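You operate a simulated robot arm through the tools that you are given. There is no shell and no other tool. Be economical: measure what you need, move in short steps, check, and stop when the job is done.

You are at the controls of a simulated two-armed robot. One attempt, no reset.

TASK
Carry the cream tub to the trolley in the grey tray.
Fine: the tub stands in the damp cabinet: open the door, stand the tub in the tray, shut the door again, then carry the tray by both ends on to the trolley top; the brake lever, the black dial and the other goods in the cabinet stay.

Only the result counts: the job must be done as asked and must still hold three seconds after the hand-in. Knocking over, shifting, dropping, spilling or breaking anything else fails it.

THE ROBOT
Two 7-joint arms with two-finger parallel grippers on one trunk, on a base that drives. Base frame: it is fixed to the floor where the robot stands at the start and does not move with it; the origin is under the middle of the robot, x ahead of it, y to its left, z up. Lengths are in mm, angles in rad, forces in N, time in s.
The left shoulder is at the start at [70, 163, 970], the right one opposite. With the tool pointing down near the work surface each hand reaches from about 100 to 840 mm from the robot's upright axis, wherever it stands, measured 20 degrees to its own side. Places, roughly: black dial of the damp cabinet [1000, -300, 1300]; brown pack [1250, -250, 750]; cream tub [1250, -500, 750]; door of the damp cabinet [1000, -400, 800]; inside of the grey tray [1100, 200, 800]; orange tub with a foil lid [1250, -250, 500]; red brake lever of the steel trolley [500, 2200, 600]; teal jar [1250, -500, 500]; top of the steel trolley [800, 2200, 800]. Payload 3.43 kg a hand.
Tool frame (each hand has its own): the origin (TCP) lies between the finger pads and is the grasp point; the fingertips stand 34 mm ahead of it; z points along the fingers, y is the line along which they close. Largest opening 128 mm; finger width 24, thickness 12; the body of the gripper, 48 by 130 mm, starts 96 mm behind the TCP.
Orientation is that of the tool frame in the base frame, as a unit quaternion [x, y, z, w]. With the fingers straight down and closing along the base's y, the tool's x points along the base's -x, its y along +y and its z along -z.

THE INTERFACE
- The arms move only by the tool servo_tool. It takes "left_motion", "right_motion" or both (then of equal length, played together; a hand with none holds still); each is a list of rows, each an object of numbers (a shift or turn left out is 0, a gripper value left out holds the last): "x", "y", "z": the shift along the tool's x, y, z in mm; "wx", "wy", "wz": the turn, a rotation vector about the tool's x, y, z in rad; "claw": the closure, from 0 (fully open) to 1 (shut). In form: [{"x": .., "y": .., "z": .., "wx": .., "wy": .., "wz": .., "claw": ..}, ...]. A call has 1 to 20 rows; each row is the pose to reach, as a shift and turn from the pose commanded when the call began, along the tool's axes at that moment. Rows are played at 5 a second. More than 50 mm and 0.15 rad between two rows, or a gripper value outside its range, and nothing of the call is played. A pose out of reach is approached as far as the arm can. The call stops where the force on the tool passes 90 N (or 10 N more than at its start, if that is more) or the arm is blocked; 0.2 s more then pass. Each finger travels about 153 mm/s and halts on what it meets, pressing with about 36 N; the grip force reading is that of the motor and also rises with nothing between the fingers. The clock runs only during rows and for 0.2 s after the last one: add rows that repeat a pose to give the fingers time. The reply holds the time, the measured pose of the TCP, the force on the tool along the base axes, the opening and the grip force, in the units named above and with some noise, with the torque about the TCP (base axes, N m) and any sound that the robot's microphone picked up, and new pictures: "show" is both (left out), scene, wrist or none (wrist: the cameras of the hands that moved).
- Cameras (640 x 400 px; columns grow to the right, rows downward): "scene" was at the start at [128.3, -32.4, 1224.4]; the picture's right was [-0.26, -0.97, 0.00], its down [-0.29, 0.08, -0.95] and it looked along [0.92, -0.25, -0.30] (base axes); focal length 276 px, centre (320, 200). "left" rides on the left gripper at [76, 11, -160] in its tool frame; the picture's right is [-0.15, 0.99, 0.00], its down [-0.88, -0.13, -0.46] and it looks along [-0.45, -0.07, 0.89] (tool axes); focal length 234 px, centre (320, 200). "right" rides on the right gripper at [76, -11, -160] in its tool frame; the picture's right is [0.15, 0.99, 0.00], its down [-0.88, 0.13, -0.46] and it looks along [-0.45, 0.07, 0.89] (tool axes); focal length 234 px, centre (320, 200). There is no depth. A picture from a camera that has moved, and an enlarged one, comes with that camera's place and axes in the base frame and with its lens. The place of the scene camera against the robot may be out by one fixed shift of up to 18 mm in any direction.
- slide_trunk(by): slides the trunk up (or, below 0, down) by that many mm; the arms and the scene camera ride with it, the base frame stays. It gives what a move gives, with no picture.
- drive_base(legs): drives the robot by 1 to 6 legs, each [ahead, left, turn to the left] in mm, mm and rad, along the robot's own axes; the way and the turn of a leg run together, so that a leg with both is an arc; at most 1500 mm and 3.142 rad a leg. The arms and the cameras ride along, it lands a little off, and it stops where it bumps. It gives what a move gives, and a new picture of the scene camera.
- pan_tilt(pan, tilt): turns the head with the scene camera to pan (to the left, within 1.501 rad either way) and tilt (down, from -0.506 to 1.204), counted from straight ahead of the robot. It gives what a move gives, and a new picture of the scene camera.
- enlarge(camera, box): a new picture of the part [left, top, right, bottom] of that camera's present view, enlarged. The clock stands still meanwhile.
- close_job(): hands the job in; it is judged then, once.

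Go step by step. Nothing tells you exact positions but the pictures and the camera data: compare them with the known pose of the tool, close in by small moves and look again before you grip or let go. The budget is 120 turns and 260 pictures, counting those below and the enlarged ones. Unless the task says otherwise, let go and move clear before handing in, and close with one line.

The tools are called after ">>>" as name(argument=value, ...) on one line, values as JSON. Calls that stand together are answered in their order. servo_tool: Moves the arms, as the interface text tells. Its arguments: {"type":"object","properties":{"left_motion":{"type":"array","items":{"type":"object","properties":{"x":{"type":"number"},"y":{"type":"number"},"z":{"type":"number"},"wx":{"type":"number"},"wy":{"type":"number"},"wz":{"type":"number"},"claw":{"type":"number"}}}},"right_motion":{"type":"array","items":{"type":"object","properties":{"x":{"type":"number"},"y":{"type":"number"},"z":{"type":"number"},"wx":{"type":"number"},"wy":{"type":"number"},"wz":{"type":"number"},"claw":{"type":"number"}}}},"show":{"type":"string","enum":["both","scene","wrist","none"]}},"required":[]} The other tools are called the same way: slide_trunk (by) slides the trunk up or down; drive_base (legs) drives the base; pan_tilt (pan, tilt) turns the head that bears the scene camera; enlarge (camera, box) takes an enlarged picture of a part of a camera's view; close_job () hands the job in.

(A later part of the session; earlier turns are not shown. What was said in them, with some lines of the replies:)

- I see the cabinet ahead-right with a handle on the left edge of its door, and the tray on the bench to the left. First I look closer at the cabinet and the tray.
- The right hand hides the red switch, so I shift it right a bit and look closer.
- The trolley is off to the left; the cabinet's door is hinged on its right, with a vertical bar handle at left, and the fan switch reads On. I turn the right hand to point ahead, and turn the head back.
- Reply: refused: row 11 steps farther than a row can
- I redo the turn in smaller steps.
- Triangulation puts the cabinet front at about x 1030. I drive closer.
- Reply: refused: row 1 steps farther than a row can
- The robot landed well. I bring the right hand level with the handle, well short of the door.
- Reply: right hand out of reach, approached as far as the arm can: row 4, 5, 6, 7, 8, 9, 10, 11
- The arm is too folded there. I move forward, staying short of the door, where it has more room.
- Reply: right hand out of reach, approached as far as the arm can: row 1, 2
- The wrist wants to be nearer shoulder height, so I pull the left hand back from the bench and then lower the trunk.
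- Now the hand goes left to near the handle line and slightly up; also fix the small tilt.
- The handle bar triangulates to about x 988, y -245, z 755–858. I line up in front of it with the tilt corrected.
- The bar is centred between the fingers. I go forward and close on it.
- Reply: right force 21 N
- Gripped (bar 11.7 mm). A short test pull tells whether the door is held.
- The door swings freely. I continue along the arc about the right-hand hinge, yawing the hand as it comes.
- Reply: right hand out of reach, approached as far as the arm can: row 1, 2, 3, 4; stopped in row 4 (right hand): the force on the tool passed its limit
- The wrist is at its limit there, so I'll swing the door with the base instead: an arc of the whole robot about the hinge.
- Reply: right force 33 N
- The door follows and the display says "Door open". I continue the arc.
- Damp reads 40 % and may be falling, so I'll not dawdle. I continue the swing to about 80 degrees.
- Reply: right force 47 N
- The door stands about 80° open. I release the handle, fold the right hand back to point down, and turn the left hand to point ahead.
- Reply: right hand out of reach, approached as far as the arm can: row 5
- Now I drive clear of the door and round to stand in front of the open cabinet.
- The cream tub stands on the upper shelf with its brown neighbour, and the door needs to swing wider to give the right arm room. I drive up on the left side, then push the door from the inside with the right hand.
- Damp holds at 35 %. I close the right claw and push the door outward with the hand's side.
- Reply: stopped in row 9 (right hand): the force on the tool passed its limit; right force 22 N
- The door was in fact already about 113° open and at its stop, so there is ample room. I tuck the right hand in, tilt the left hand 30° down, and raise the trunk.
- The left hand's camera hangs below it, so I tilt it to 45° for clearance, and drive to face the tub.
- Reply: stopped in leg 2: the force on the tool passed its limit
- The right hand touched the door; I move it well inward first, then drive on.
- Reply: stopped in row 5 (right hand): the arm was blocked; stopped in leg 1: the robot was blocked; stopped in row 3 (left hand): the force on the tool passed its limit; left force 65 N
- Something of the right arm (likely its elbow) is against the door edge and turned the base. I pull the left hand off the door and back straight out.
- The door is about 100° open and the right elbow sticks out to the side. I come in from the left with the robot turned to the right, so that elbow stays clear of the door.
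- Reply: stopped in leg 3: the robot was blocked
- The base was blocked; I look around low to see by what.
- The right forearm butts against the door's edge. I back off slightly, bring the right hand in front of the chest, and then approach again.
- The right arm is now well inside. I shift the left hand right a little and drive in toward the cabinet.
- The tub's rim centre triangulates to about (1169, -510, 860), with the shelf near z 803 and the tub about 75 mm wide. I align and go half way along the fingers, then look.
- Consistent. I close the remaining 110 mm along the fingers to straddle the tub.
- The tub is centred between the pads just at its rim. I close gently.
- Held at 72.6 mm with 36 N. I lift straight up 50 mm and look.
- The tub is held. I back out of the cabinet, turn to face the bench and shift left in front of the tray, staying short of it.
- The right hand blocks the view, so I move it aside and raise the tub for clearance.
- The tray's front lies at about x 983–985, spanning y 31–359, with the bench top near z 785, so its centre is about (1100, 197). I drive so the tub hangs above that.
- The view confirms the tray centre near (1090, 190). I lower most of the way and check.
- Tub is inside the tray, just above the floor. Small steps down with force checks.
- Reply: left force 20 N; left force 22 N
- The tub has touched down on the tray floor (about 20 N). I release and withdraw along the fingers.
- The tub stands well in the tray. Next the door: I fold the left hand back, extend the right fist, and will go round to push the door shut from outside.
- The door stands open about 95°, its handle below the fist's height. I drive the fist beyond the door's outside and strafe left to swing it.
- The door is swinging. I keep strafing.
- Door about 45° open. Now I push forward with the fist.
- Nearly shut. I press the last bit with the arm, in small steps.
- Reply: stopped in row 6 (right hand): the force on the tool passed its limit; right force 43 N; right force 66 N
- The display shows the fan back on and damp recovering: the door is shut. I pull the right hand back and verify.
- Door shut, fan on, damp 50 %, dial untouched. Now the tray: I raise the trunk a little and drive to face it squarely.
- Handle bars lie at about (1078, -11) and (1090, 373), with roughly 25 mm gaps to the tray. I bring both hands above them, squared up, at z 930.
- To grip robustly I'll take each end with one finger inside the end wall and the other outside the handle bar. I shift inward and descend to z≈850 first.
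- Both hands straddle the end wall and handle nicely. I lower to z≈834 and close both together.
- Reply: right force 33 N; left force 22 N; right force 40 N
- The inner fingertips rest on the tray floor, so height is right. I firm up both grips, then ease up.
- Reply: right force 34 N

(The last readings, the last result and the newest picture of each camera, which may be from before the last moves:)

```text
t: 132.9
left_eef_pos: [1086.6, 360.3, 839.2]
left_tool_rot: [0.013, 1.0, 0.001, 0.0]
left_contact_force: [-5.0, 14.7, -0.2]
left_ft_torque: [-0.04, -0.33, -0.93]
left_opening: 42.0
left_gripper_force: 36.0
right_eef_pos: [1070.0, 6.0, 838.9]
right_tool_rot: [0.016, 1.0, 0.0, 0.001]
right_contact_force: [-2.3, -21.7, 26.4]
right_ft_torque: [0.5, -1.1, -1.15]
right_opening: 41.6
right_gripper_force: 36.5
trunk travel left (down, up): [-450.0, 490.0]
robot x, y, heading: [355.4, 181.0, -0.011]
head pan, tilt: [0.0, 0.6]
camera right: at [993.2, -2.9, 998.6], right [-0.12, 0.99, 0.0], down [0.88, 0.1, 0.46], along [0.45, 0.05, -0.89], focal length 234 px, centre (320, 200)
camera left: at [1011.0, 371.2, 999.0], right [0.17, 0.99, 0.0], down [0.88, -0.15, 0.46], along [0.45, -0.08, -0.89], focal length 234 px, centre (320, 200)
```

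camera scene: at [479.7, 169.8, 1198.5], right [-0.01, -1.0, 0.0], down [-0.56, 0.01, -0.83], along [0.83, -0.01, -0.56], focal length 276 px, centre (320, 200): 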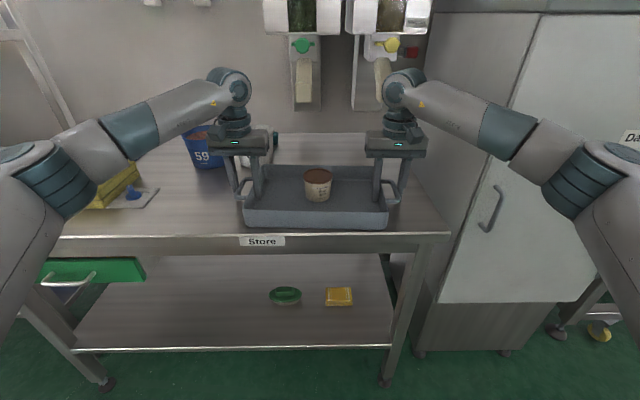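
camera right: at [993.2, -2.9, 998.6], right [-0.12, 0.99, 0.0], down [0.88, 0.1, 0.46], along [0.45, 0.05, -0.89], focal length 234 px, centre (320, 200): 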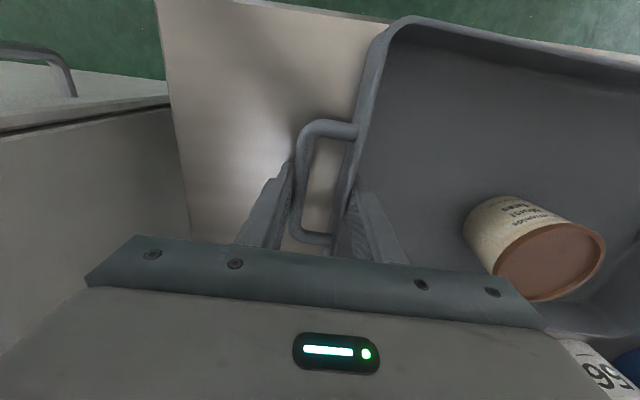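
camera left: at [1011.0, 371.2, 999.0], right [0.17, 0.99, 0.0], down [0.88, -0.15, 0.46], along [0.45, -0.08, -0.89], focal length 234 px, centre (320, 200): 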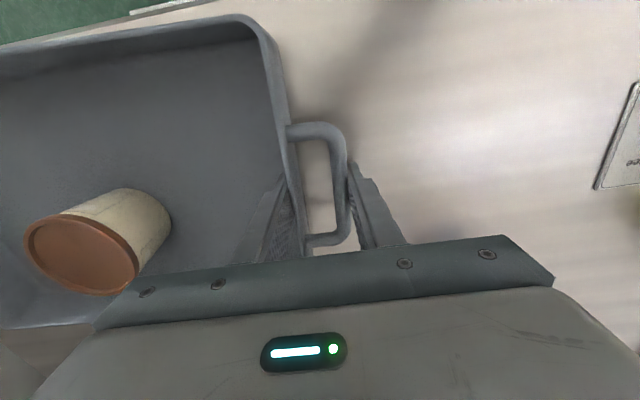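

Both ends are firmly gripped (42 mm, 36 N). I relieve the squeeze slightly and lift by the trunk.

>>> servo_tool(right_motion=[{"y": -2, "z": -3}, {"y": -3, "z": -5}], left_motion=[{"y": 1, "z": -2}, {"y": 2, "z": -3}], show="none")

>>> slide_trunk(by=40)

>>> pan_tilt(pan=0.0, tilt=0.6)

```text
t: 133.5
left_eef_pos: [1089.7, 360.1, 840.3]
left_tool_rot: [0.015, 1.0, 0.0, 0.0]
left_contact_force: [-5.1, 9.0, -1.6]
left_ft_torque: [0.51, 0.62, -0.59]
left_opening: 42.1
left_gripper_force: 35.8
right_eef_pos: [1071.8, 6.1, 838.6]
right_tool_rot: [0.013, 1.0, 0.0, -0.001]
right_contact_force: [4.7, -7.4, 4.5]
right_ft_torque: [0.37, -1.07, -1.19]
right_opening: 42.1
right_gripper_force: 36.2
trunk travel left (down, up): [-450.0, 490.0]
robot x, y, heading: [358.9, 182.8, -0.008]
head pan, tilt: [0.0, 0.6]
```

```text
t: 134.3
left_eef_pos: [1091.6, 358.1, 880.9]
left_tool_rot: [0.015, 1.0, -0.001, 0.001]
left_contact_force: [-5.3, 3.7, -2.0]
left_ft_torque: [-0.12, 0.08, -1.16]
left_opening: 42.2
left_gripper_force: 36.6
right_eef_pos: [1071.1, 5.6, 881.5]
right_tool_rot: [0.014, 1.0, 0.0, -0.002]
right_contact_force: [4.3, -4.3, -3.2]
right_ft_torque: [-0.08, -0.05, -0.68]
right_opening: 42.0
right_gripper_force: 35.8
trunk travel left (down, up): [-490.0, 450.0]
robot x, y, heading: [363.0, 185.3, -0.012]
head pan, tilt: [0.0, 0.6]
```

```text
t: 134.9
left_eef_pos: [1090.5, 358.2, 881.1]
left_tool_rot: [0.014, 1.0, -0.002, 0.002]
left_contact_force: [-5.6, -0.7, -0.1]
left_ft_torque: [-0.35, -0.42, -1.03]
left_opening: 42.0
left_gripper_force: 35.7
right_eef_pos: [1071.5, 5.6, 880.3]
right_tool_rot: [0.013, 1.0, 0.0, 0.0]
right_contact_force: [4.1, 1.2, -4.4]
right_ft_torque: [-0.3, 0.48, -0.69]
right_opening: 42.0
right_gripper_force: 36.2
trunk travel left (down, up): [-490.0, 450.0]
robot x, y, heading: [360.1, 181.9, -0.015]
head pan, tilt: [0.0, 0.6]
camera scene: at [486.9, 172.2, 1237.4], right [-0.01, -1.0, 0.0], down [-0.57, 0.01, -0.82], along [0.82, -0.01, -0.57], focal length 276 px, centre (320, 200)
```

scene: 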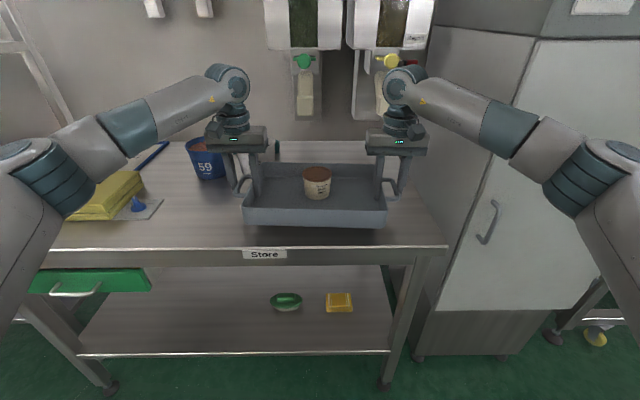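

The tray is lifted level with the tub standing in it. I raise a bit more, back away, turn left and look toward the trolley.

>>> slide_trunk(by=90)

>>> drive_base(legs=[[-420, 0, 0], [0, 0, 0.8], [0, 0, 0.77]])

>>> pan_tilt(pan=-0.3, tilt=0.25)

```text
t: 136.2
left_eef_pos: [1091.1, 358.3, 970.2]
left_tool_rot: [0.015, 1.0, -0.001, 0.0]
left_contact_force: [-3.1, -6.5, -1.8]
left_ft_torque: [-0.24, -0.29, -0.8]
left_opening: 42.2
left_gripper_force: 36.3
right_eef_pos: [1071.5, 5.7, 970.2]
right_tool_rot: [0.014, 1.0, 0.001, -0.002]
right_contact_force: [3.3, 6.4, -2.8]
right_ft_torque: [-0.11, 0.35, -0.59]
right_opening: 41.7
right_gripper_force: 36.1
trunk travel left (down, up): [-580.0, 360.0]
robot x, y, heading: [361.3, 181.2, -0.016]
head pan, tilt: [0.0, 0.6]
```

```text
t: 142.9
left_eef_pos: [-243.9, 919.9, 970.8]
left_tool_rot: [-0.699, 0.716, -0.001, 0.001]
left_contact_force: [19.0, -5.5, -1.8]
left_ft_torque: [-0.13, -0.12, -0.86]
left_opening: 42.2
left_gripper_force: 35.4
right_eef_pos: [110.2, 904.1, 970.2]
right_tool_rot: [-0.699, 0.715, -0.001, -0.001]
right_contact_force: [-18.7, 5.8, -2.6]
right_ft_torque: [0.09, -0.11, -0.67]
right_opening: 41.5
right_gripper_force: 35.8
trunk travel left (down, up): [-580.0, 360.0]
robot x, y, heading: [-59.3, 188.6, 1.563]
head pan, tilt: [0.0, 0.6]
camera scene: at [-74.9, 320.9, 1327.4], right [1.0, -0.01, 0.0], down [0.0, -0.57, -0.82], along [0.01, 0.82, -0.57], focal length 276 px, centre (320, 200)
```

scene: 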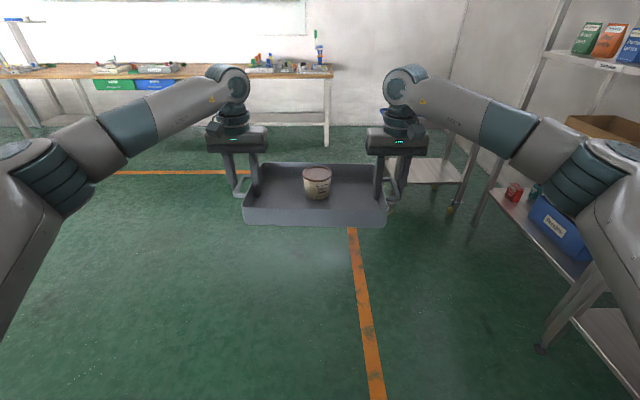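

```text
t: 143.8
left_eef_pos: [-242.6, 919.1, 970.5]
left_tool_rot: [-0.698, 0.716, -0.001, 0.001]
left_contact_force: [1.7, -4.5, -1.1]
left_ft_torque: [0.26, -0.06, -1.05]
left_opening: 41.9
left_gripper_force: 36.7
right_eef_pos: [110.2, 902.8, 970.1]
right_tool_rot: [-0.699, 0.716, 0.0, 0.0]
right_contact_force: [-1.9, 4.5, -2.7]
right_ft_torque: [-0.26, -0.05, -0.67]
right_opening: 41.7
right_gripper_force: 36.3
trunk travel left (down, up): [-580.0, 360.0]
robot x, y, heading: [-62.0, 192.7, 1.561]
head pan, tilt: [-0.3, 0.25]
camera scene: at [-47.0, 321.6, 1359.6], right [0.95, -0.3, 0.0], down [-0.08, -0.24, -0.97], along [0.29, 0.92, -0.25], focal length 276 px, centre (320, 200)
```

scene: 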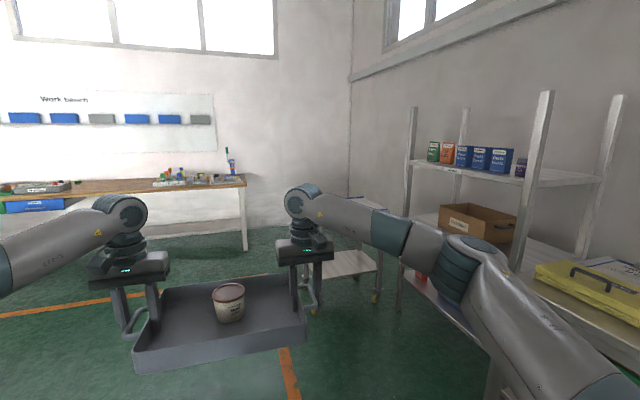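

The rack beside the trolley would crowd the right arm, so I'll approach the trolley from its near side facing +x. I turn back and strafe left, well clear of everything.

>>> drive_base(legs=[[0, 0, -0.78], [0, 0, -0.78], [-240, 0, 0], [0, 1300, 0]])

>>> pan_tilt(pan=0.55, tilt=0.35)

```text
t: 155.7
left_eef_pos: [392.7, 1683.0, 969.9]
left_tool_rot: [-0.003, 1.0, -0.002, 0.0]
left_contact_force: [-3.5, -2.8, -1.5]
left_ft_torque: [-0.01, 0.07, -0.97]
left_opening: 42.0
left_gripper_force: 35.6
right_eef_pos: [387.4, 1331.1, 970.3]
right_tool_rot: [-0.003, 1.0, 0.0, -0.001]
right_contact_force: [3.9, 3.6, -2.8]
right_ft_torque: [-0.1, -0.01, -0.69]
right_opening: 41.7
right_gripper_force: 36.0
trunk travel left (down, up): [-580.0, 360.0]
robot x, y, heading: [-329.4, 1476.8, 0.018]
head pan, tilt: [-0.3, 0.25]
camera scene: at [-201.8, 1449.2, 1359.6], right [-0.27, -0.96, 0.0], down [-0.24, 0.07, -0.97], along [0.93, -0.27, -0.25], focal length 276 px, centre (320, 200)
```

scene: 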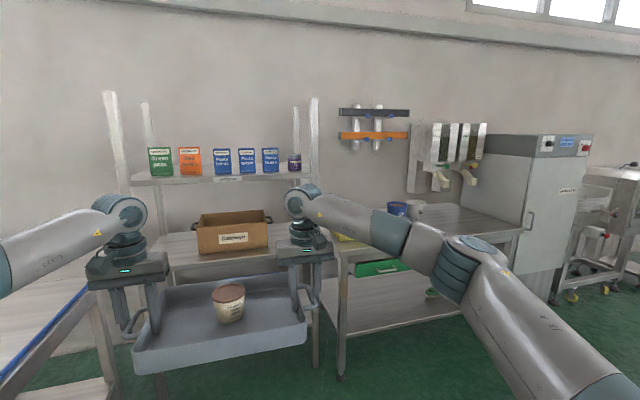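

```text
t: 156.9
left_eef_pos: [393.5, 1684.0, 970.5]
left_tool_rot: [-0.003, 1.0, -0.001, 0.0]
left_contact_force: [-4.5, -0.9, -3.2]
left_ft_torque: [-0.1, -0.06, -1.1]
left_opening: 42.2
left_gripper_force: 36.1
right_eef_pos: [388.4, 1330.3, 972.1]
right_tool_rot: [-0.004, 1.0, 0.001, 0.0]
right_contact_force: [3.9, 0.9, -3.3]
right_ft_torque: [-0.13, 0.11, -0.75]
right_opening: 41.7
right_gripper_force: 35.9
trunk travel left (down, up): [-580.0, 360.0]
robot x, y, heading: [-328.8, 1480.0, 0.02]
head pan, tilt: [0.55, 0.351]
camera scene: at [-213.3, 1524.9, 1350.2], right [0.54, -0.84, 0.0], down [-0.29, -0.19, -0.94], along [0.79, 0.51, -0.34], focal length 276 px, centre (320, 200)
```

scene: 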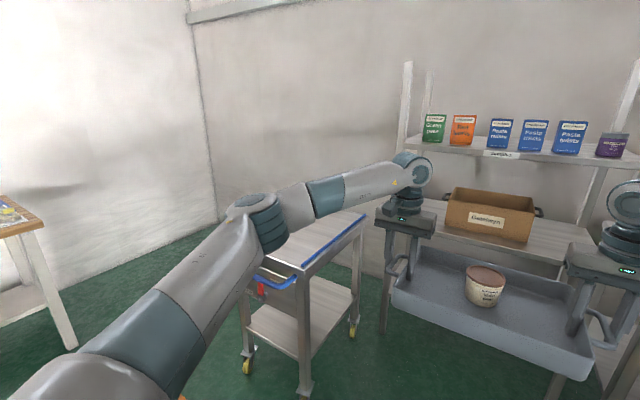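

The trolley's right long side lies near y≈2010–2040, from x≈440 to ≈1000, its push end toward me. I back a little and strafe to stand in line with it.

>>> drive_base(legs=[[-180, 0, -0.02], [0, 700, 0]])

>>> pan_tilt(pan=0.0, tilt=0.4)

>>> enlarge(camera="left", box=[0, 0, 640, 400])

```text
t: 161.8
left_eef_pos: [217.1, 2355.4, 970.8]
left_tool_rot: [0.009, 1.0, -0.001, 0.001]
left_contact_force: [-4.4, -0.8, -2.4]
left_ft_torque: [-0.05, 0.01, -0.91]
left_opening: 42.1
left_gripper_force: 36.0
right_eef_pos: [204.3, 2001.9, 971.2]
right_tool_rot: [0.007, 1.0, 0.0, -0.001]
right_contact_force: [4.3, 0.7, -2.2]
right_ft_torque: [-0.13, 0.04, -0.62]
right_opening: 41.6
right_gripper_force: 35.8
trunk travel left (down, up): [-580.0, 360.0]
robot x, y, heading: [-513.3, 2167.4, -0.001]
head pan, tilt: [0.55, 0.351]
camera scene: at [-392.6, 2209.7, 1350.2], right [0.52, -0.85, 0.0], down [-0.29, -0.18, -0.94], along [0.8, 0.49, -0.34], focal length 276 px, centre (320, 200)
```

scene: 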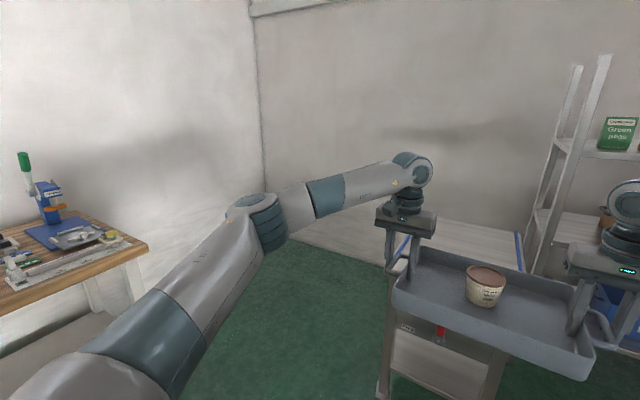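

```text
t: 162.8
left_eef_pos: [216.4, 2355.7, 970.1]
left_tool_rot: [0.009, 1.0, 0.0, 0.0]
left_contact_force: [-5.2, -0.7, -1.9]
left_ft_torque: [-0.08, -0.17, -1.04]
left_opening: 41.9
left_gripper_force: 35.7
right_eef_pos: [203.1, 2001.0, 970.3]
right_tool_rot: [0.008, 1.0, 0.0, 0.0]
right_contact_force: [5.8, 0.2, -2.0]
right_ft_torque: [-0.14, 0.22, -0.65]
right_opening: 42.0
right_gripper_force: 35.9
trunk travel left (down, up): [-580.0, 360.0]
robot x, y, heading: [-511.9, 2168.7, 0.001]
head pan, tilt: [0.0, 0.4]
camera scene: at [-379.3, 2160.9, 1345.6], right [0.0, -1.0, 0.0], down [-0.39, 0.0, -0.92], along [0.92, 0.0, -0.39], focal length 276 px, centre (320, 200)
```

scene: 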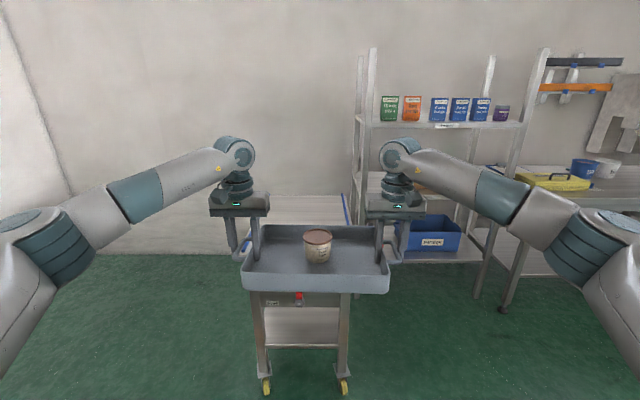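

```text
1.00 times, centred on (320, 200) of left (not enlarged: the box is as wide or as high as the picture)
camera zoom: at [141.1, 2366.5, 1130.3], right [0.16, 0.99, 0.0], down [0.88, -0.15, 0.46], along [0.45, -0.08, -0.89], focal length 234 px, centre (320, 200)
```

zoom: 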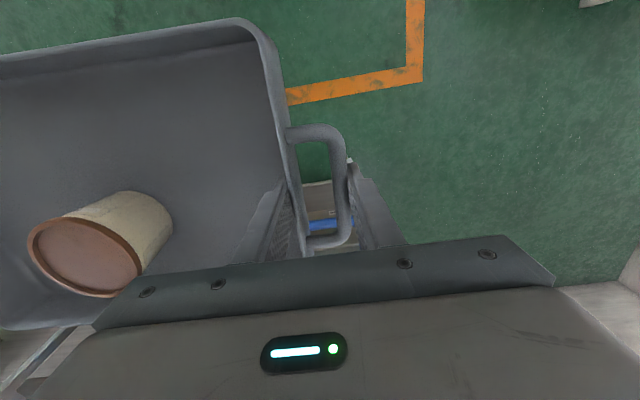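

The trolley spans about y 2035–2445, with blue edging on its top; I look closer at that edging.

>>> enlarge(camera="scene", box=[200, 170, 410, 320])

>>> enlarge(camera="right", box=[0, 0, 640, 400])

```text
2.67 times, centred on (305, 245) of scene
camera zoom: at [-379.3, 2160.9, 1345.6], right [0.0, -1.0, 0.0], down [-0.39, 0.0, -0.92], along [0.92, 0.0, -0.39], focal length 736 px, centre (360, 80)
```

zoom: 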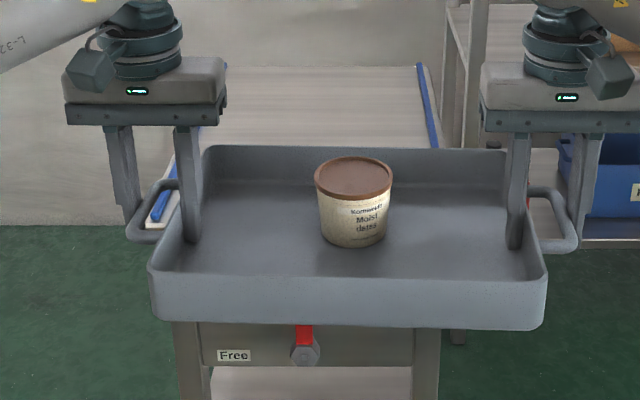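

```text
1.00 times, centred on (320, 200) of right (not enlarged: the box is as wide or as high as the picture)
camera zoom: at [128.6, 1990.4, 1130.4], right [-0.13, 0.99, 0.0], down [0.88, 0.12, 0.46], along [0.45, 0.06, -0.89], focal length 234 px, centre (320, 200)
```

zoom: 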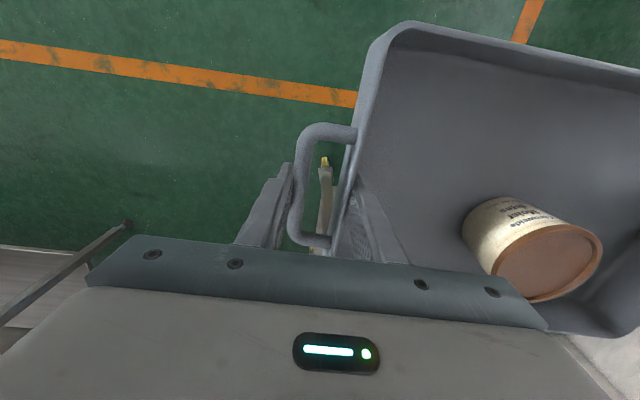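

The brake is "Free", so the trolley may roll: I must set the tray straight down without pushing. I raise slightly and drive forward over the near end to see the top from above.

>>> slide_trunk(by=50)

>>> drive_base(legs=[[250, 65, 0]])

>>> enlarge(camera="left", box=[0, 0, 640, 400])

>>> enlarge(camera="right", box=[0, 0, 640, 400])

```text
t: 163.7
left_eef_pos: [219.1, 2354.8, 1019.3]
left_tool_rot: [0.008, 1.0, -0.001, 0.0]
left_contact_force: [-5.9, -1.4, -1.8]
left_ft_torque: [-0.06, 0.24, -1.12]
left_opening: 42.3
left_gripper_force: 35.8
right_eef_pos: [205.2, 2001.5, 1020.7]
right_tool_rot: [0.008, 1.0, 0.002, 0.0]
right_contact_force: [6.0, 0.9, -3.2]
right_ft_torque: [-0.21, -0.2, -0.85]
right_opening: 41.8
right_gripper_force: 36.3
trunk travel left (down, up): [-630.0, 310.0]
robot x, y, heading: [-509.6, 2172.7, -0.003]
head pan, tilt: [0.0, 0.4]
```

```text
t: 165.6
left_eef_pos: [470.9, 2413.8, 1020.3]
left_tool_rot: [0.012, 1.0, -0.001, 0.001]
left_contact_force: [-4.7, -1.6, -2.0]
left_ft_torque: [0.01, 0.04, -0.88]
left_opening: 42.0
left_gripper_force: 35.9
right_eef_pos: [456.7, 2060.3, 1021.5]
right_tool_rot: [0.011, 1.0, 0.001, 0.001]
right_contact_force: [4.0, 1.4, -1.8]
right_ft_torque: [-0.06, -0.01, -0.63]
right_opening: 41.8
right_gripper_force: 36.6
trunk travel left (down, up): [-630.0, 310.0]
robot x, y, heading: [-257.5, 2230.4, -0.003]
head pan, tilt: [0.0, 0.4]
camera scene: at [-126.0, 2223.9, 1395.7], right [-0.01, -1.0, 0.0], down [-0.39, 0.0, -0.92], along [0.92, -0.01, -0.39], focal length 276 px, centre (320, 200)
```

scene: 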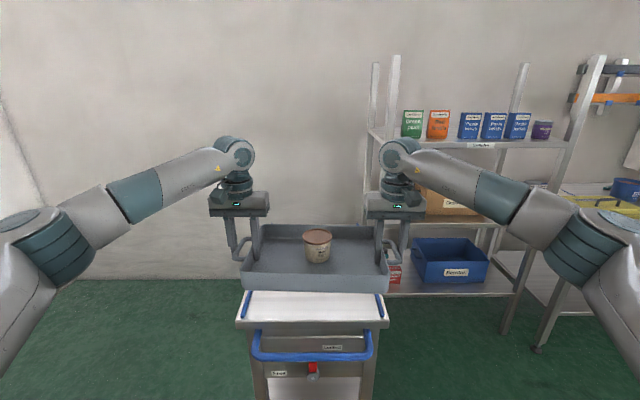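

```text
1.00 times, centred on (320, 200) of left (not enlarged: the box is as wide or as high as the picture)
camera zoom: at [395.9, 2425.9, 1180.5], right [0.17, 0.99, 0.0], down [0.88, -0.15, 0.46], along [0.45, -0.08, -0.89], focal length 234 px, centre (320, 200)
```

zoom: 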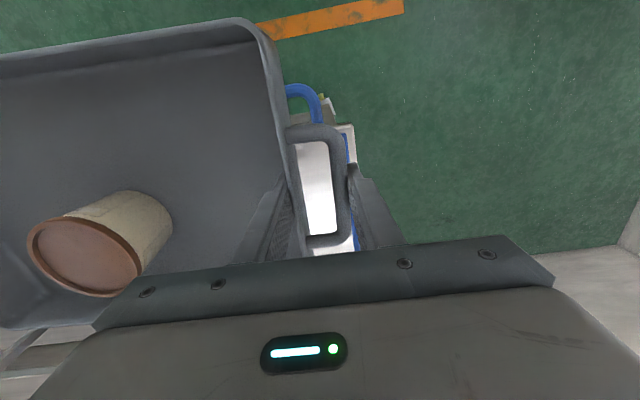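

```text
1.00 times, centred on (320, 200) of right (not enlarged: the box is as wide or as high as the picture)
camera zoom: at [380.5, 2049.9, 1180.7], right [-0.12, 0.99, 0.0], down [0.88, 0.11, 0.46], along [0.45, 0.06, -0.89], focal length 234 px, centre (320, 200)
```

zoom: 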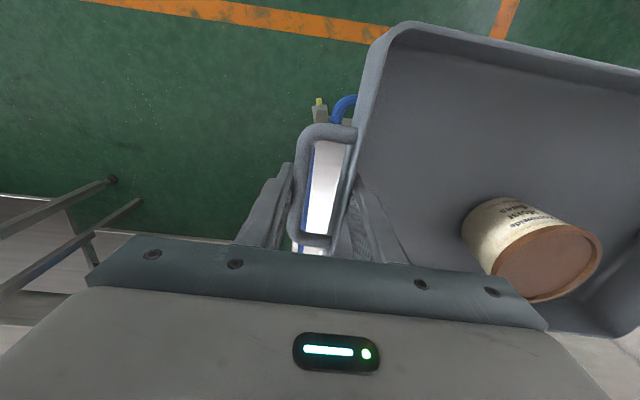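

From above: the top's edges are at about y 2033 and 2466 with blue strips just inside; its near edge is at x≈430. I zoom on the strips to judge their height.

>>> enlarge(camera="scene", box=[220, 270, 410, 390])

>>> enlarge(camera="right", box=[240, 80, 400, 260])

```text
3.33 times, centred on (315, 330) of scene
camera zoom: at [-126.0, 2223.9, 1395.7], right [-0.01, -1.0, 0.0], down [-0.39, 0.0, -0.92], along [0.92, -0.01, -0.39], focal length 920 px, centre (337, -233)
```

zoom: 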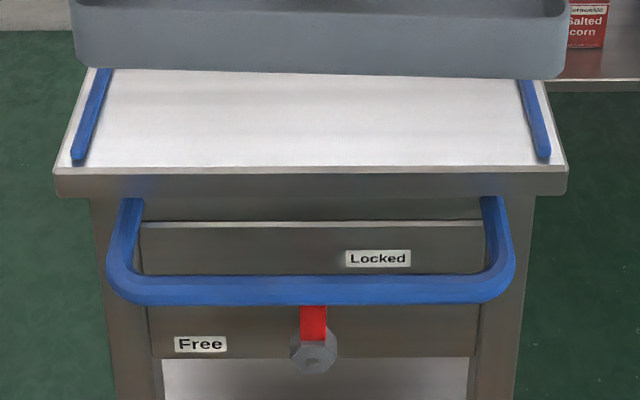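

```text
2.22 times, centred on (320, 170) of right
camera zoom: at [380.5, 2049.9, 1180.7], right [-0.12, 0.99, 0.0], down [0.88, 0.11, 0.46], along [0.45, 0.06, -0.89], focal length 520 px, centre (320, 267)
```

zoom: 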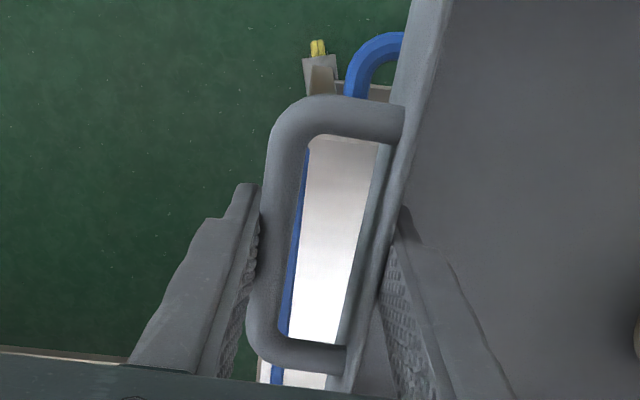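

Strips are low rails at y≈2052 and 2448; the tray body (≈337) fits between. I drive so the tray centre is over about (680, 2250), squared up.

>>> drive_base(legs=[[216, -18, 0.04]])

>>> enlarge(camera="left", box=[200, 60, 440, 260])

>>> enlarge(camera="right", box=[200, 60, 440, 260])

```text
t: 167.2
left_eef_pos: [678.8, 2425.8, 1020.8]
left_tool_rot: [-0.008, 1.0, -0.001, 0.001]
left_contact_force: [-6.2, 0.1, -1.4]
left_ft_torque: [-0.09, 0.12, -1.11]
left_opening: 42.2
left_gripper_force: 35.7
right_eef_pos: [675.7, 2072.0, 1020.0]
right_tool_rot: [-0.008, 1.0, 0.001, 0.0]
right_contact_force: [5.6, 1.2, -4.3]
right_ft_torque: [-0.2, -0.09, -0.93]
right_opening: 41.7
right_gripper_force: 36.4
trunk travel left (down, up): [-630.0, 310.0]
robot x, y, heading: [-44.2, 2221.2, 0.03]
head pan, tilt: [0.0, 0.4]
camera scene: at [88.3, 2213.6, 1395.7], right [0.03, -1.0, 0.0], down [-0.39, -0.01, -0.92], along [0.92, 0.03, -0.39], focal length 276 px, centre (320, 200)
```

scene: 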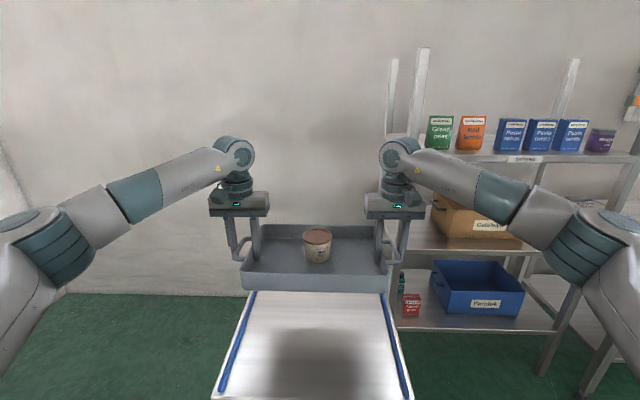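

```text
2.00 times, centred on (320, 160) of left
camera zoom: at [602.3, 2435.0, 1180.5], right [0.13, 0.99, 0.0], down [0.88, -0.12, 0.46], along [0.45, -0.06, -0.89], focal length 468 px, centre (320, 280)
```

zoom: 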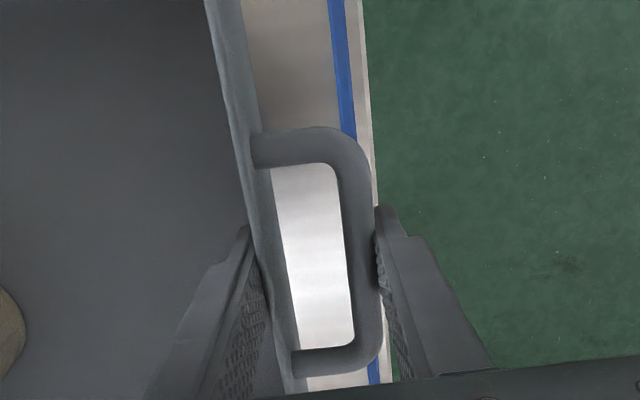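

```text
2.00 times, centred on (320, 160) of right
camera zoom: at [601.4, 2058.7, 1180.7], right [-0.16, 0.99, 0.0], down [0.88, 0.14, 0.46], along [0.45, 0.07, -0.89], focal length 468 px, centre (320, 280)
```

zoom: 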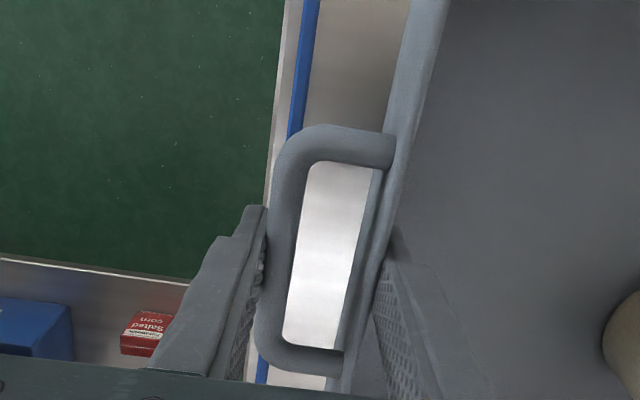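

The tray sits symmetrically between the strips. I lower with the trunk, checking forces.

>>> slide_trunk(by=-150)

>>> slide_trunk(by=-15)

>>> enlarge(camera="scene", box=[200, 200, 440, 400])

```text
t: 169.0
left_eef_pos: [679.1, 2425.3, 870.2]
left_tool_rot: [-0.007, 1.0, 0.0, 0.001]
left_contact_force: [-6.0, -0.5, -1.0]
left_ft_torque: [-0.05, 0.18, -1.07]
left_opening: 42.0
left_gripper_force: 35.8
right_eef_pos: [674.9, 2072.7, 871.2]
right_tool_rot: [-0.008, 1.0, 0.001, -0.001]
right_contact_force: [4.6, -0.2, -2.6]
right_ft_torque: [-0.23, -0.16, -0.81]
right_opening: 42.1
right_gripper_force: 36.3
trunk travel left (down, up): [-480.0, 460.0]
robot x, y, heading: [-42.6, 2214.4, 0.029]
head pan, tilt: [0.0, 0.4]
```

```text
t: 169.6
left_eef_pos: [678.7, 2425.1, 855.4]
left_tool_rot: [-0.008, 1.0, -0.001, 0.001]
left_contact_force: [-5.3, -0.4, -2.1]
left_ft_torque: [0.01, 0.25, -1.04]
left_opening: 41.8
left_gripper_force: 35.9
right_eef_pos: [675.7, 2072.3, 857.2]
right_tool_rot: [-0.008, 1.0, 0.001, 0.001]
right_contact_force: [5.5, 0.6, -3.0]
right_ft_torque: [-0.18, -0.21, -0.77]
right_opening: 41.6
right_gripper_force: 35.9
trunk travel left (down, up): [-465.0, 475.0]
robot x, y, heading: [-45.3, 2217.4, 0.03]
head pan, tilt: [0.0, 0.4]
```

```text
2.00 times, centred on (320, 300) of scene
camera zoom: at [87.6, 2213.6, 1230.7], right [0.03, -1.0, 0.0], down [-0.39, -0.01, -0.92], along [0.92, 0.03, -0.39], focal length 552 px, centre (320, 0)
```

zoom: 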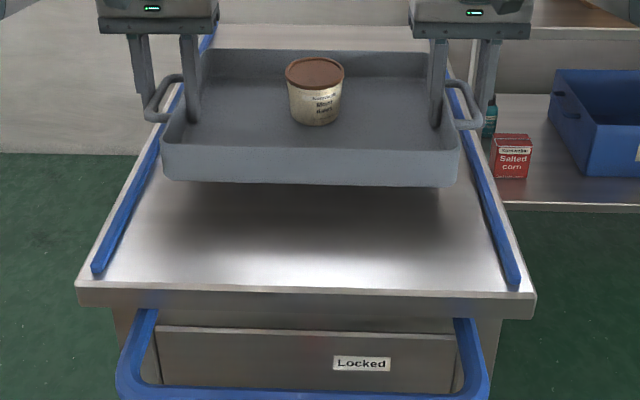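

It hovers just above the top, well between the rails. Smaller steps down.

>>> slide_trunk(by=-15)

>>> slide_trunk(by=-8)

>>> enlarge(camera="scene", box=[200, 200, 440, 400])

```text
t: 170.2
left_eef_pos: [677.9, 2425.8, 839.7]
left_tool_rot: [-0.007, 1.0, -0.001, 0.001]
left_contact_force: [-5.1, -0.8, -2.7]
left_ft_torque: [0.03, 0.18, -0.96]
left_opening: 42.0
left_gripper_force: 35.8
right_eef_pos: [675.1, 2071.4, 840.6]
right_tool_rot: [-0.007, 1.0, 0.001, -0.001]
right_contact_force: [4.3, 0.3, -2.1]
right_ft_torque: [-0.08, -0.18, -0.67]
right_opening: 41.7
right_gripper_force: 36.4
trunk travel left (down, up): [-450.0, 490.0]
robot x, y, heading: [-43.3, 2216.7, 0.031]
head pan, tilt: [0.0, 0.4]
```

```text
t: 170.8
left_eef_pos: [677.9, 2425.7, 831.1]
left_tool_rot: [-0.007, 1.0, 0.0, 0.001]
left_contact_force: [-3.3, -0.4, -1.8]
left_ft_torque: [0.02, 0.07, -0.91]
left_opening: 42.1
left_gripper_force: 36.3
right_eef_pos: [676.3, 2071.7, 832.7]
right_tool_rot: [-0.008, 1.0, 0.001, 0.0]
right_contact_force: [5.0, 1.8, -2.6]
right_ft_torque: [-0.01, -0.09, -0.61]
right_opening: 41.8
right_gripper_force: 36.2
trunk travel left (down, up): [-442.0, 498.0]
robot x, y, heading: [-45.4, 2217.5, 0.028]
head pan, tilt: [0.0, 0.4]
```

```text
2.00 times, centred on (320, 300) of scene
camera zoom: at [87.7, 2213.6, 1207.7], right [0.03, -1.0, 0.0], down [-0.39, -0.01, -0.92], along [0.92, 0.03, -0.39], focal length 552 px, centre (320, 0)
```

zoom: 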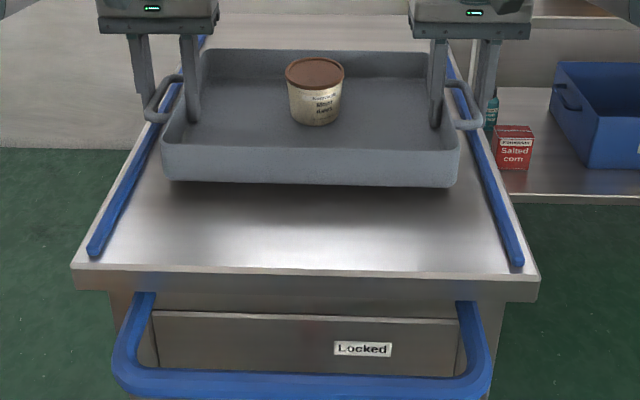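

Still hovering with a thin shadow; I continue.

>>> slide_trunk(by=-8)

>>> slide_trunk(by=-6)

>>> enlarge(camera="scene", box=[240, 200, 400, 320])

```text
t: 171.4
left_eef_pos: [678.3, 2425.3, 825.9]
left_tool_rot: [-0.007, 1.0, 0.0, 0.001]
left_contact_force: [-1.2, 0.8, 4.3]
left_ft_torque: [0.32, 0.17, -1.04]
left_opening: 42.0
left_gripper_force: 36.2
right_eef_pos: [676.8, 2071.6, 825.7]
right_tool_rot: [-0.008, 1.0, 0.001, 0.002]
right_contact_force: [6.3, 1.0, 2.0]
right_ft_torque: [-0.26, -0.18, -0.48]
right_opening: 41.7
right_gripper_force: 36.5
trunk travel left (down, up): [-434.0, 506.0]
robot x, y, heading: [-42.4, 2220.1, 0.032]
head pan, tilt: [0.0, 0.4]
```

```text
t: 171.9
left_eef_pos: [678.2, 2425.9, 827.1]
left_tool_rot: [-0.007, 1.0, -0.001, 0.006]
left_contact_force: [14.1, 2.1, 37.1]
left_ft_torque: [1.28, 0.14, -1.53]
left_opening: 41.9
left_gripper_force: 36.1
right_eef_pos: [675.9, 2072.2, 825.5]
right_tool_rot: [-0.008, 1.0, 0.002, 0.005]
right_contact_force: [20.1, -1.3, 33.1]
right_ft_torque: [-1.02, -0.39, 0.01]
right_opening: 41.5
right_gripper_force: 36.6
trunk travel left (down, up): [-428.0, 512.0]
robot x, y, heading: [-42.0, 2216.5, 0.026]
head pan, tilt: [0.0, 0.4]
```

```text
3.33 times, centred on (320, 260) of scene
camera zoom: at [84.2, 2213.5, 1195.3], right [0.03, -1.0, 0.0], down [-0.39, -0.01, -0.92], along [0.92, 0.03, -0.39], focal length 920 px, centre (320, 0)
```

zoom: 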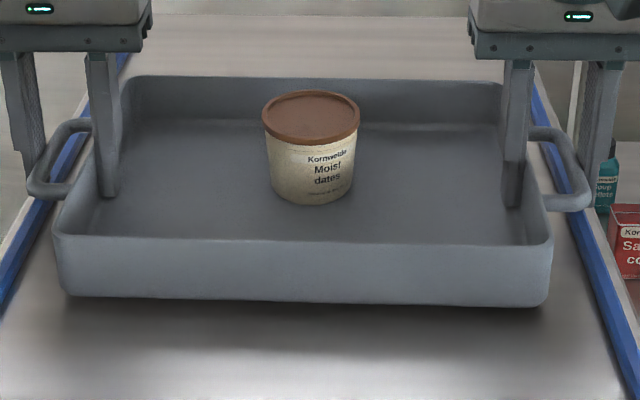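

Contact: about 35 N each. I ease off a few mm, then open both hands together.

>>> slide_trunk(by=5)

>>> servo_tool(right_motion=[{"claw": 0.6}, {"claw": 0.5}, {"claw": 0.4}, {"claw": 0.3}, {"claw": 0.3}], left_motion=[{"claw": 0.6}, {"claw": 0.5}, {"claw": 0.4}, {"claw": 0.3}, {"claw": 0.3}], show="both")

```text
t: 172.5
left_eef_pos: [675.7, 2426.0, 826.5]
left_tool_rot: [-0.008, 1.0, -0.001, 0.003]
left_contact_force: [7.9, 1.5, 23.8]
left_ft_torque: [0.36, -0.38, -1.09]
left_opening: 42.2
left_gripper_force: 35.6
right_eef_pos: [674.0, 2072.1, 826.4]
right_tool_rot: [-0.008, 1.0, 0.001, 0.001]
right_contact_force: [16.5, 0.8, 22.8]
right_ft_torque: [-0.38, 0.23, -0.62]
right_opening: 41.6
right_gripper_force: 35.7
trunk travel left (down, up): [-433.0, 507.0]
robot x, y, heading: [-41.3, 2220.4, 0.033]
head pan, tilt: [0.0, 0.4]
```

```text
t: 173.7
left_eef_pos: [677.8, 2426.4, 822.6]
left_tool_rot: [-0.007, 1.0, -0.001, 0.0]
left_contact_force: [0.1, 0.3, 0.1]
left_ft_torque: [0.01, -0.01, -0.02]
left_opening: 89.5
left_gripper_force: 0.1
right_eef_pos: [676.6, 2071.5, 822.8]
right_tool_rot: [-0.008, 1.0, 0.0, 0.0]
right_contact_force: [-0.6, 0.4, -0.3]
right_ft_torque: [-0.02, 0.04, 0.0]
right_opening: 89.3
right_gripper_force: 0.1
trunk travel left (down, up): [-433.0, 507.0]
robot x, y, heading: [-40.5, 2215.1, 0.03]
head pan, tilt: [0.0, 0.4]
camera scene: at [87.7, 2214.1, 1198.6], right [0.03, -1.0, 0.0], down [-0.39, -0.01, -0.92], along [0.92, 0.03, -0.39], focal length 276 px, centre (320, 200)
camera right: at [600.9, 2059.0, 983.6], right [-0.16, 0.99, 0.0], down [0.88, 0.14, 0.46], along [0.45, 0.07, -0.89], focal length 234 px, centre (320, 200)
camera left: at [601.8, 2435.7, 982.9], right [0.13, 0.99, 0.0], down [0.88, -0.12, 0.46], along [0.45, -0.06, -0.89], focal length 234 px, centre (320, 200)
```

scene: 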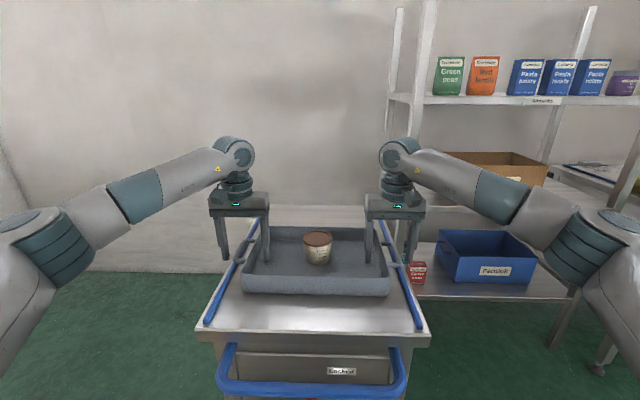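
right: 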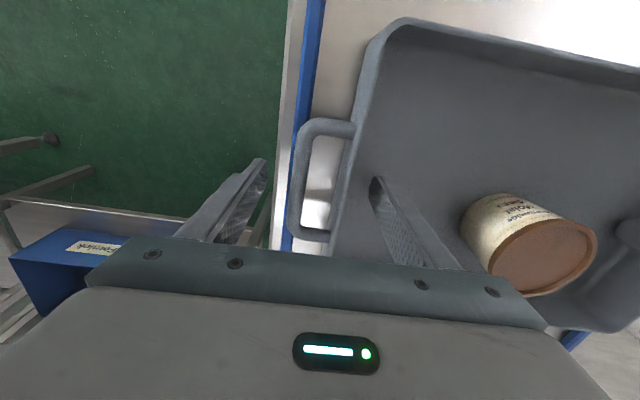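
left: 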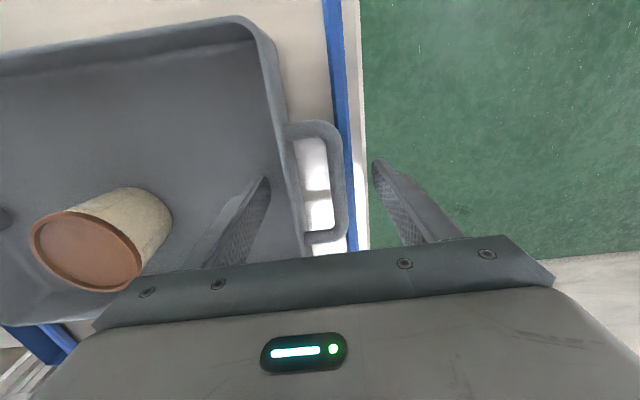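

Released cleanly and the tray rests on the trolley between the rails. I lift the hands straight up by the trunk and then back away.

>>> slide_trunk(by=150)

>>> drive_base(legs=[[-350, 0, 0]])

>>> enlarge(camera="scene", box=[200, 170, 440, 370])

```text
t: 175.4
left_eef_pos: [678.0, 2425.9, 973.3]
left_tool_rot: [-0.007, 1.0, 0.0, 0.0]
left_contact_force: [0.4, 1.0, -0.3]
left_ft_torque: [-0.01, 0.04, -0.03]
left_opening: 89.4
left_gripper_force: 0.0
right_eef_pos: [676.2, 2071.3, 974.9]
right_tool_rot: [-0.008, 1.0, 0.001, -0.001]
right_contact_force: [-0.7, -0.2, -0.7]
right_ft_torque: [0.02, -0.01, 0.0]
right_opening: 89.5
right_gripper_force: 0.0
trunk travel left (down, up): [-583.0, 357.0]
robot x, y, heading: [-45.8, 2218.0, 0.03]
head pan, tilt: [0.0, 0.4]
```

```text
t: 177.7
left_eef_pos: [325.0, 2416.6, 973.4]
left_tool_rot: [-0.009, 1.0, -0.001, 0.001]
left_contact_force: [0.2, -0.3, -0.4]
left_ft_torque: [0.0, -0.01, 0.02]
left_opening: 89.8
left_gripper_force: 0.0
right_eef_pos: [324.1, 2063.5, 973.8]
right_tool_rot: [-0.01, 1.0, 0.0, 0.0]
right_contact_force: [-0.1, 0.1, -0.6]
right_ft_torque: [-0.01, 0.0, -0.01]
right_opening: 89.6
right_gripper_force: 0.0
trunk travel left (down, up): [-583.0, 357.0]
robot x, y, heading: [-395.8, 2205.5, 0.037]
head pan, tilt: [0.0, 0.4]
camera scene: at [-265.2, 2202.4, 1348.7], right [0.04, -1.0, 0.0], down [-0.39, -0.01, -0.92], along [0.92, 0.03, -0.39], focal length 276 px, centre (320, 200)
```

scene: 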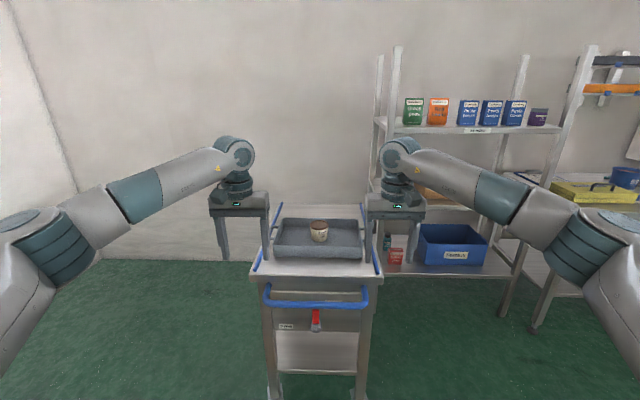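

```text
2.00 times, centred on (320, 270) of scene
camera zoom: at [-265.2, 2202.4, 1348.7], right [0.04, -1.0, 0.0], down [-0.39, -0.01, -0.92], along [0.92, 0.03, -0.39], focal length 552 px, centre (320, 60)
```

zoom: 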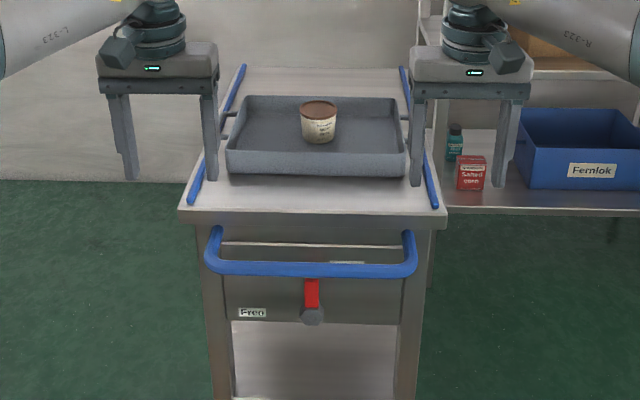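

The tray stands on the trolley top between the rails with the tub upright in it. The lever is untouched, the cabinet is shut and both hands are clear, so I hand in.

>>> close_job()

```text
The job is handed in.
```

The job is handed in: the cream tub stands upright in the grey tray on the trolley top. The cabinet door is shut again, and I left the brake lever, the black dial and the other goods in the cabinet alone.
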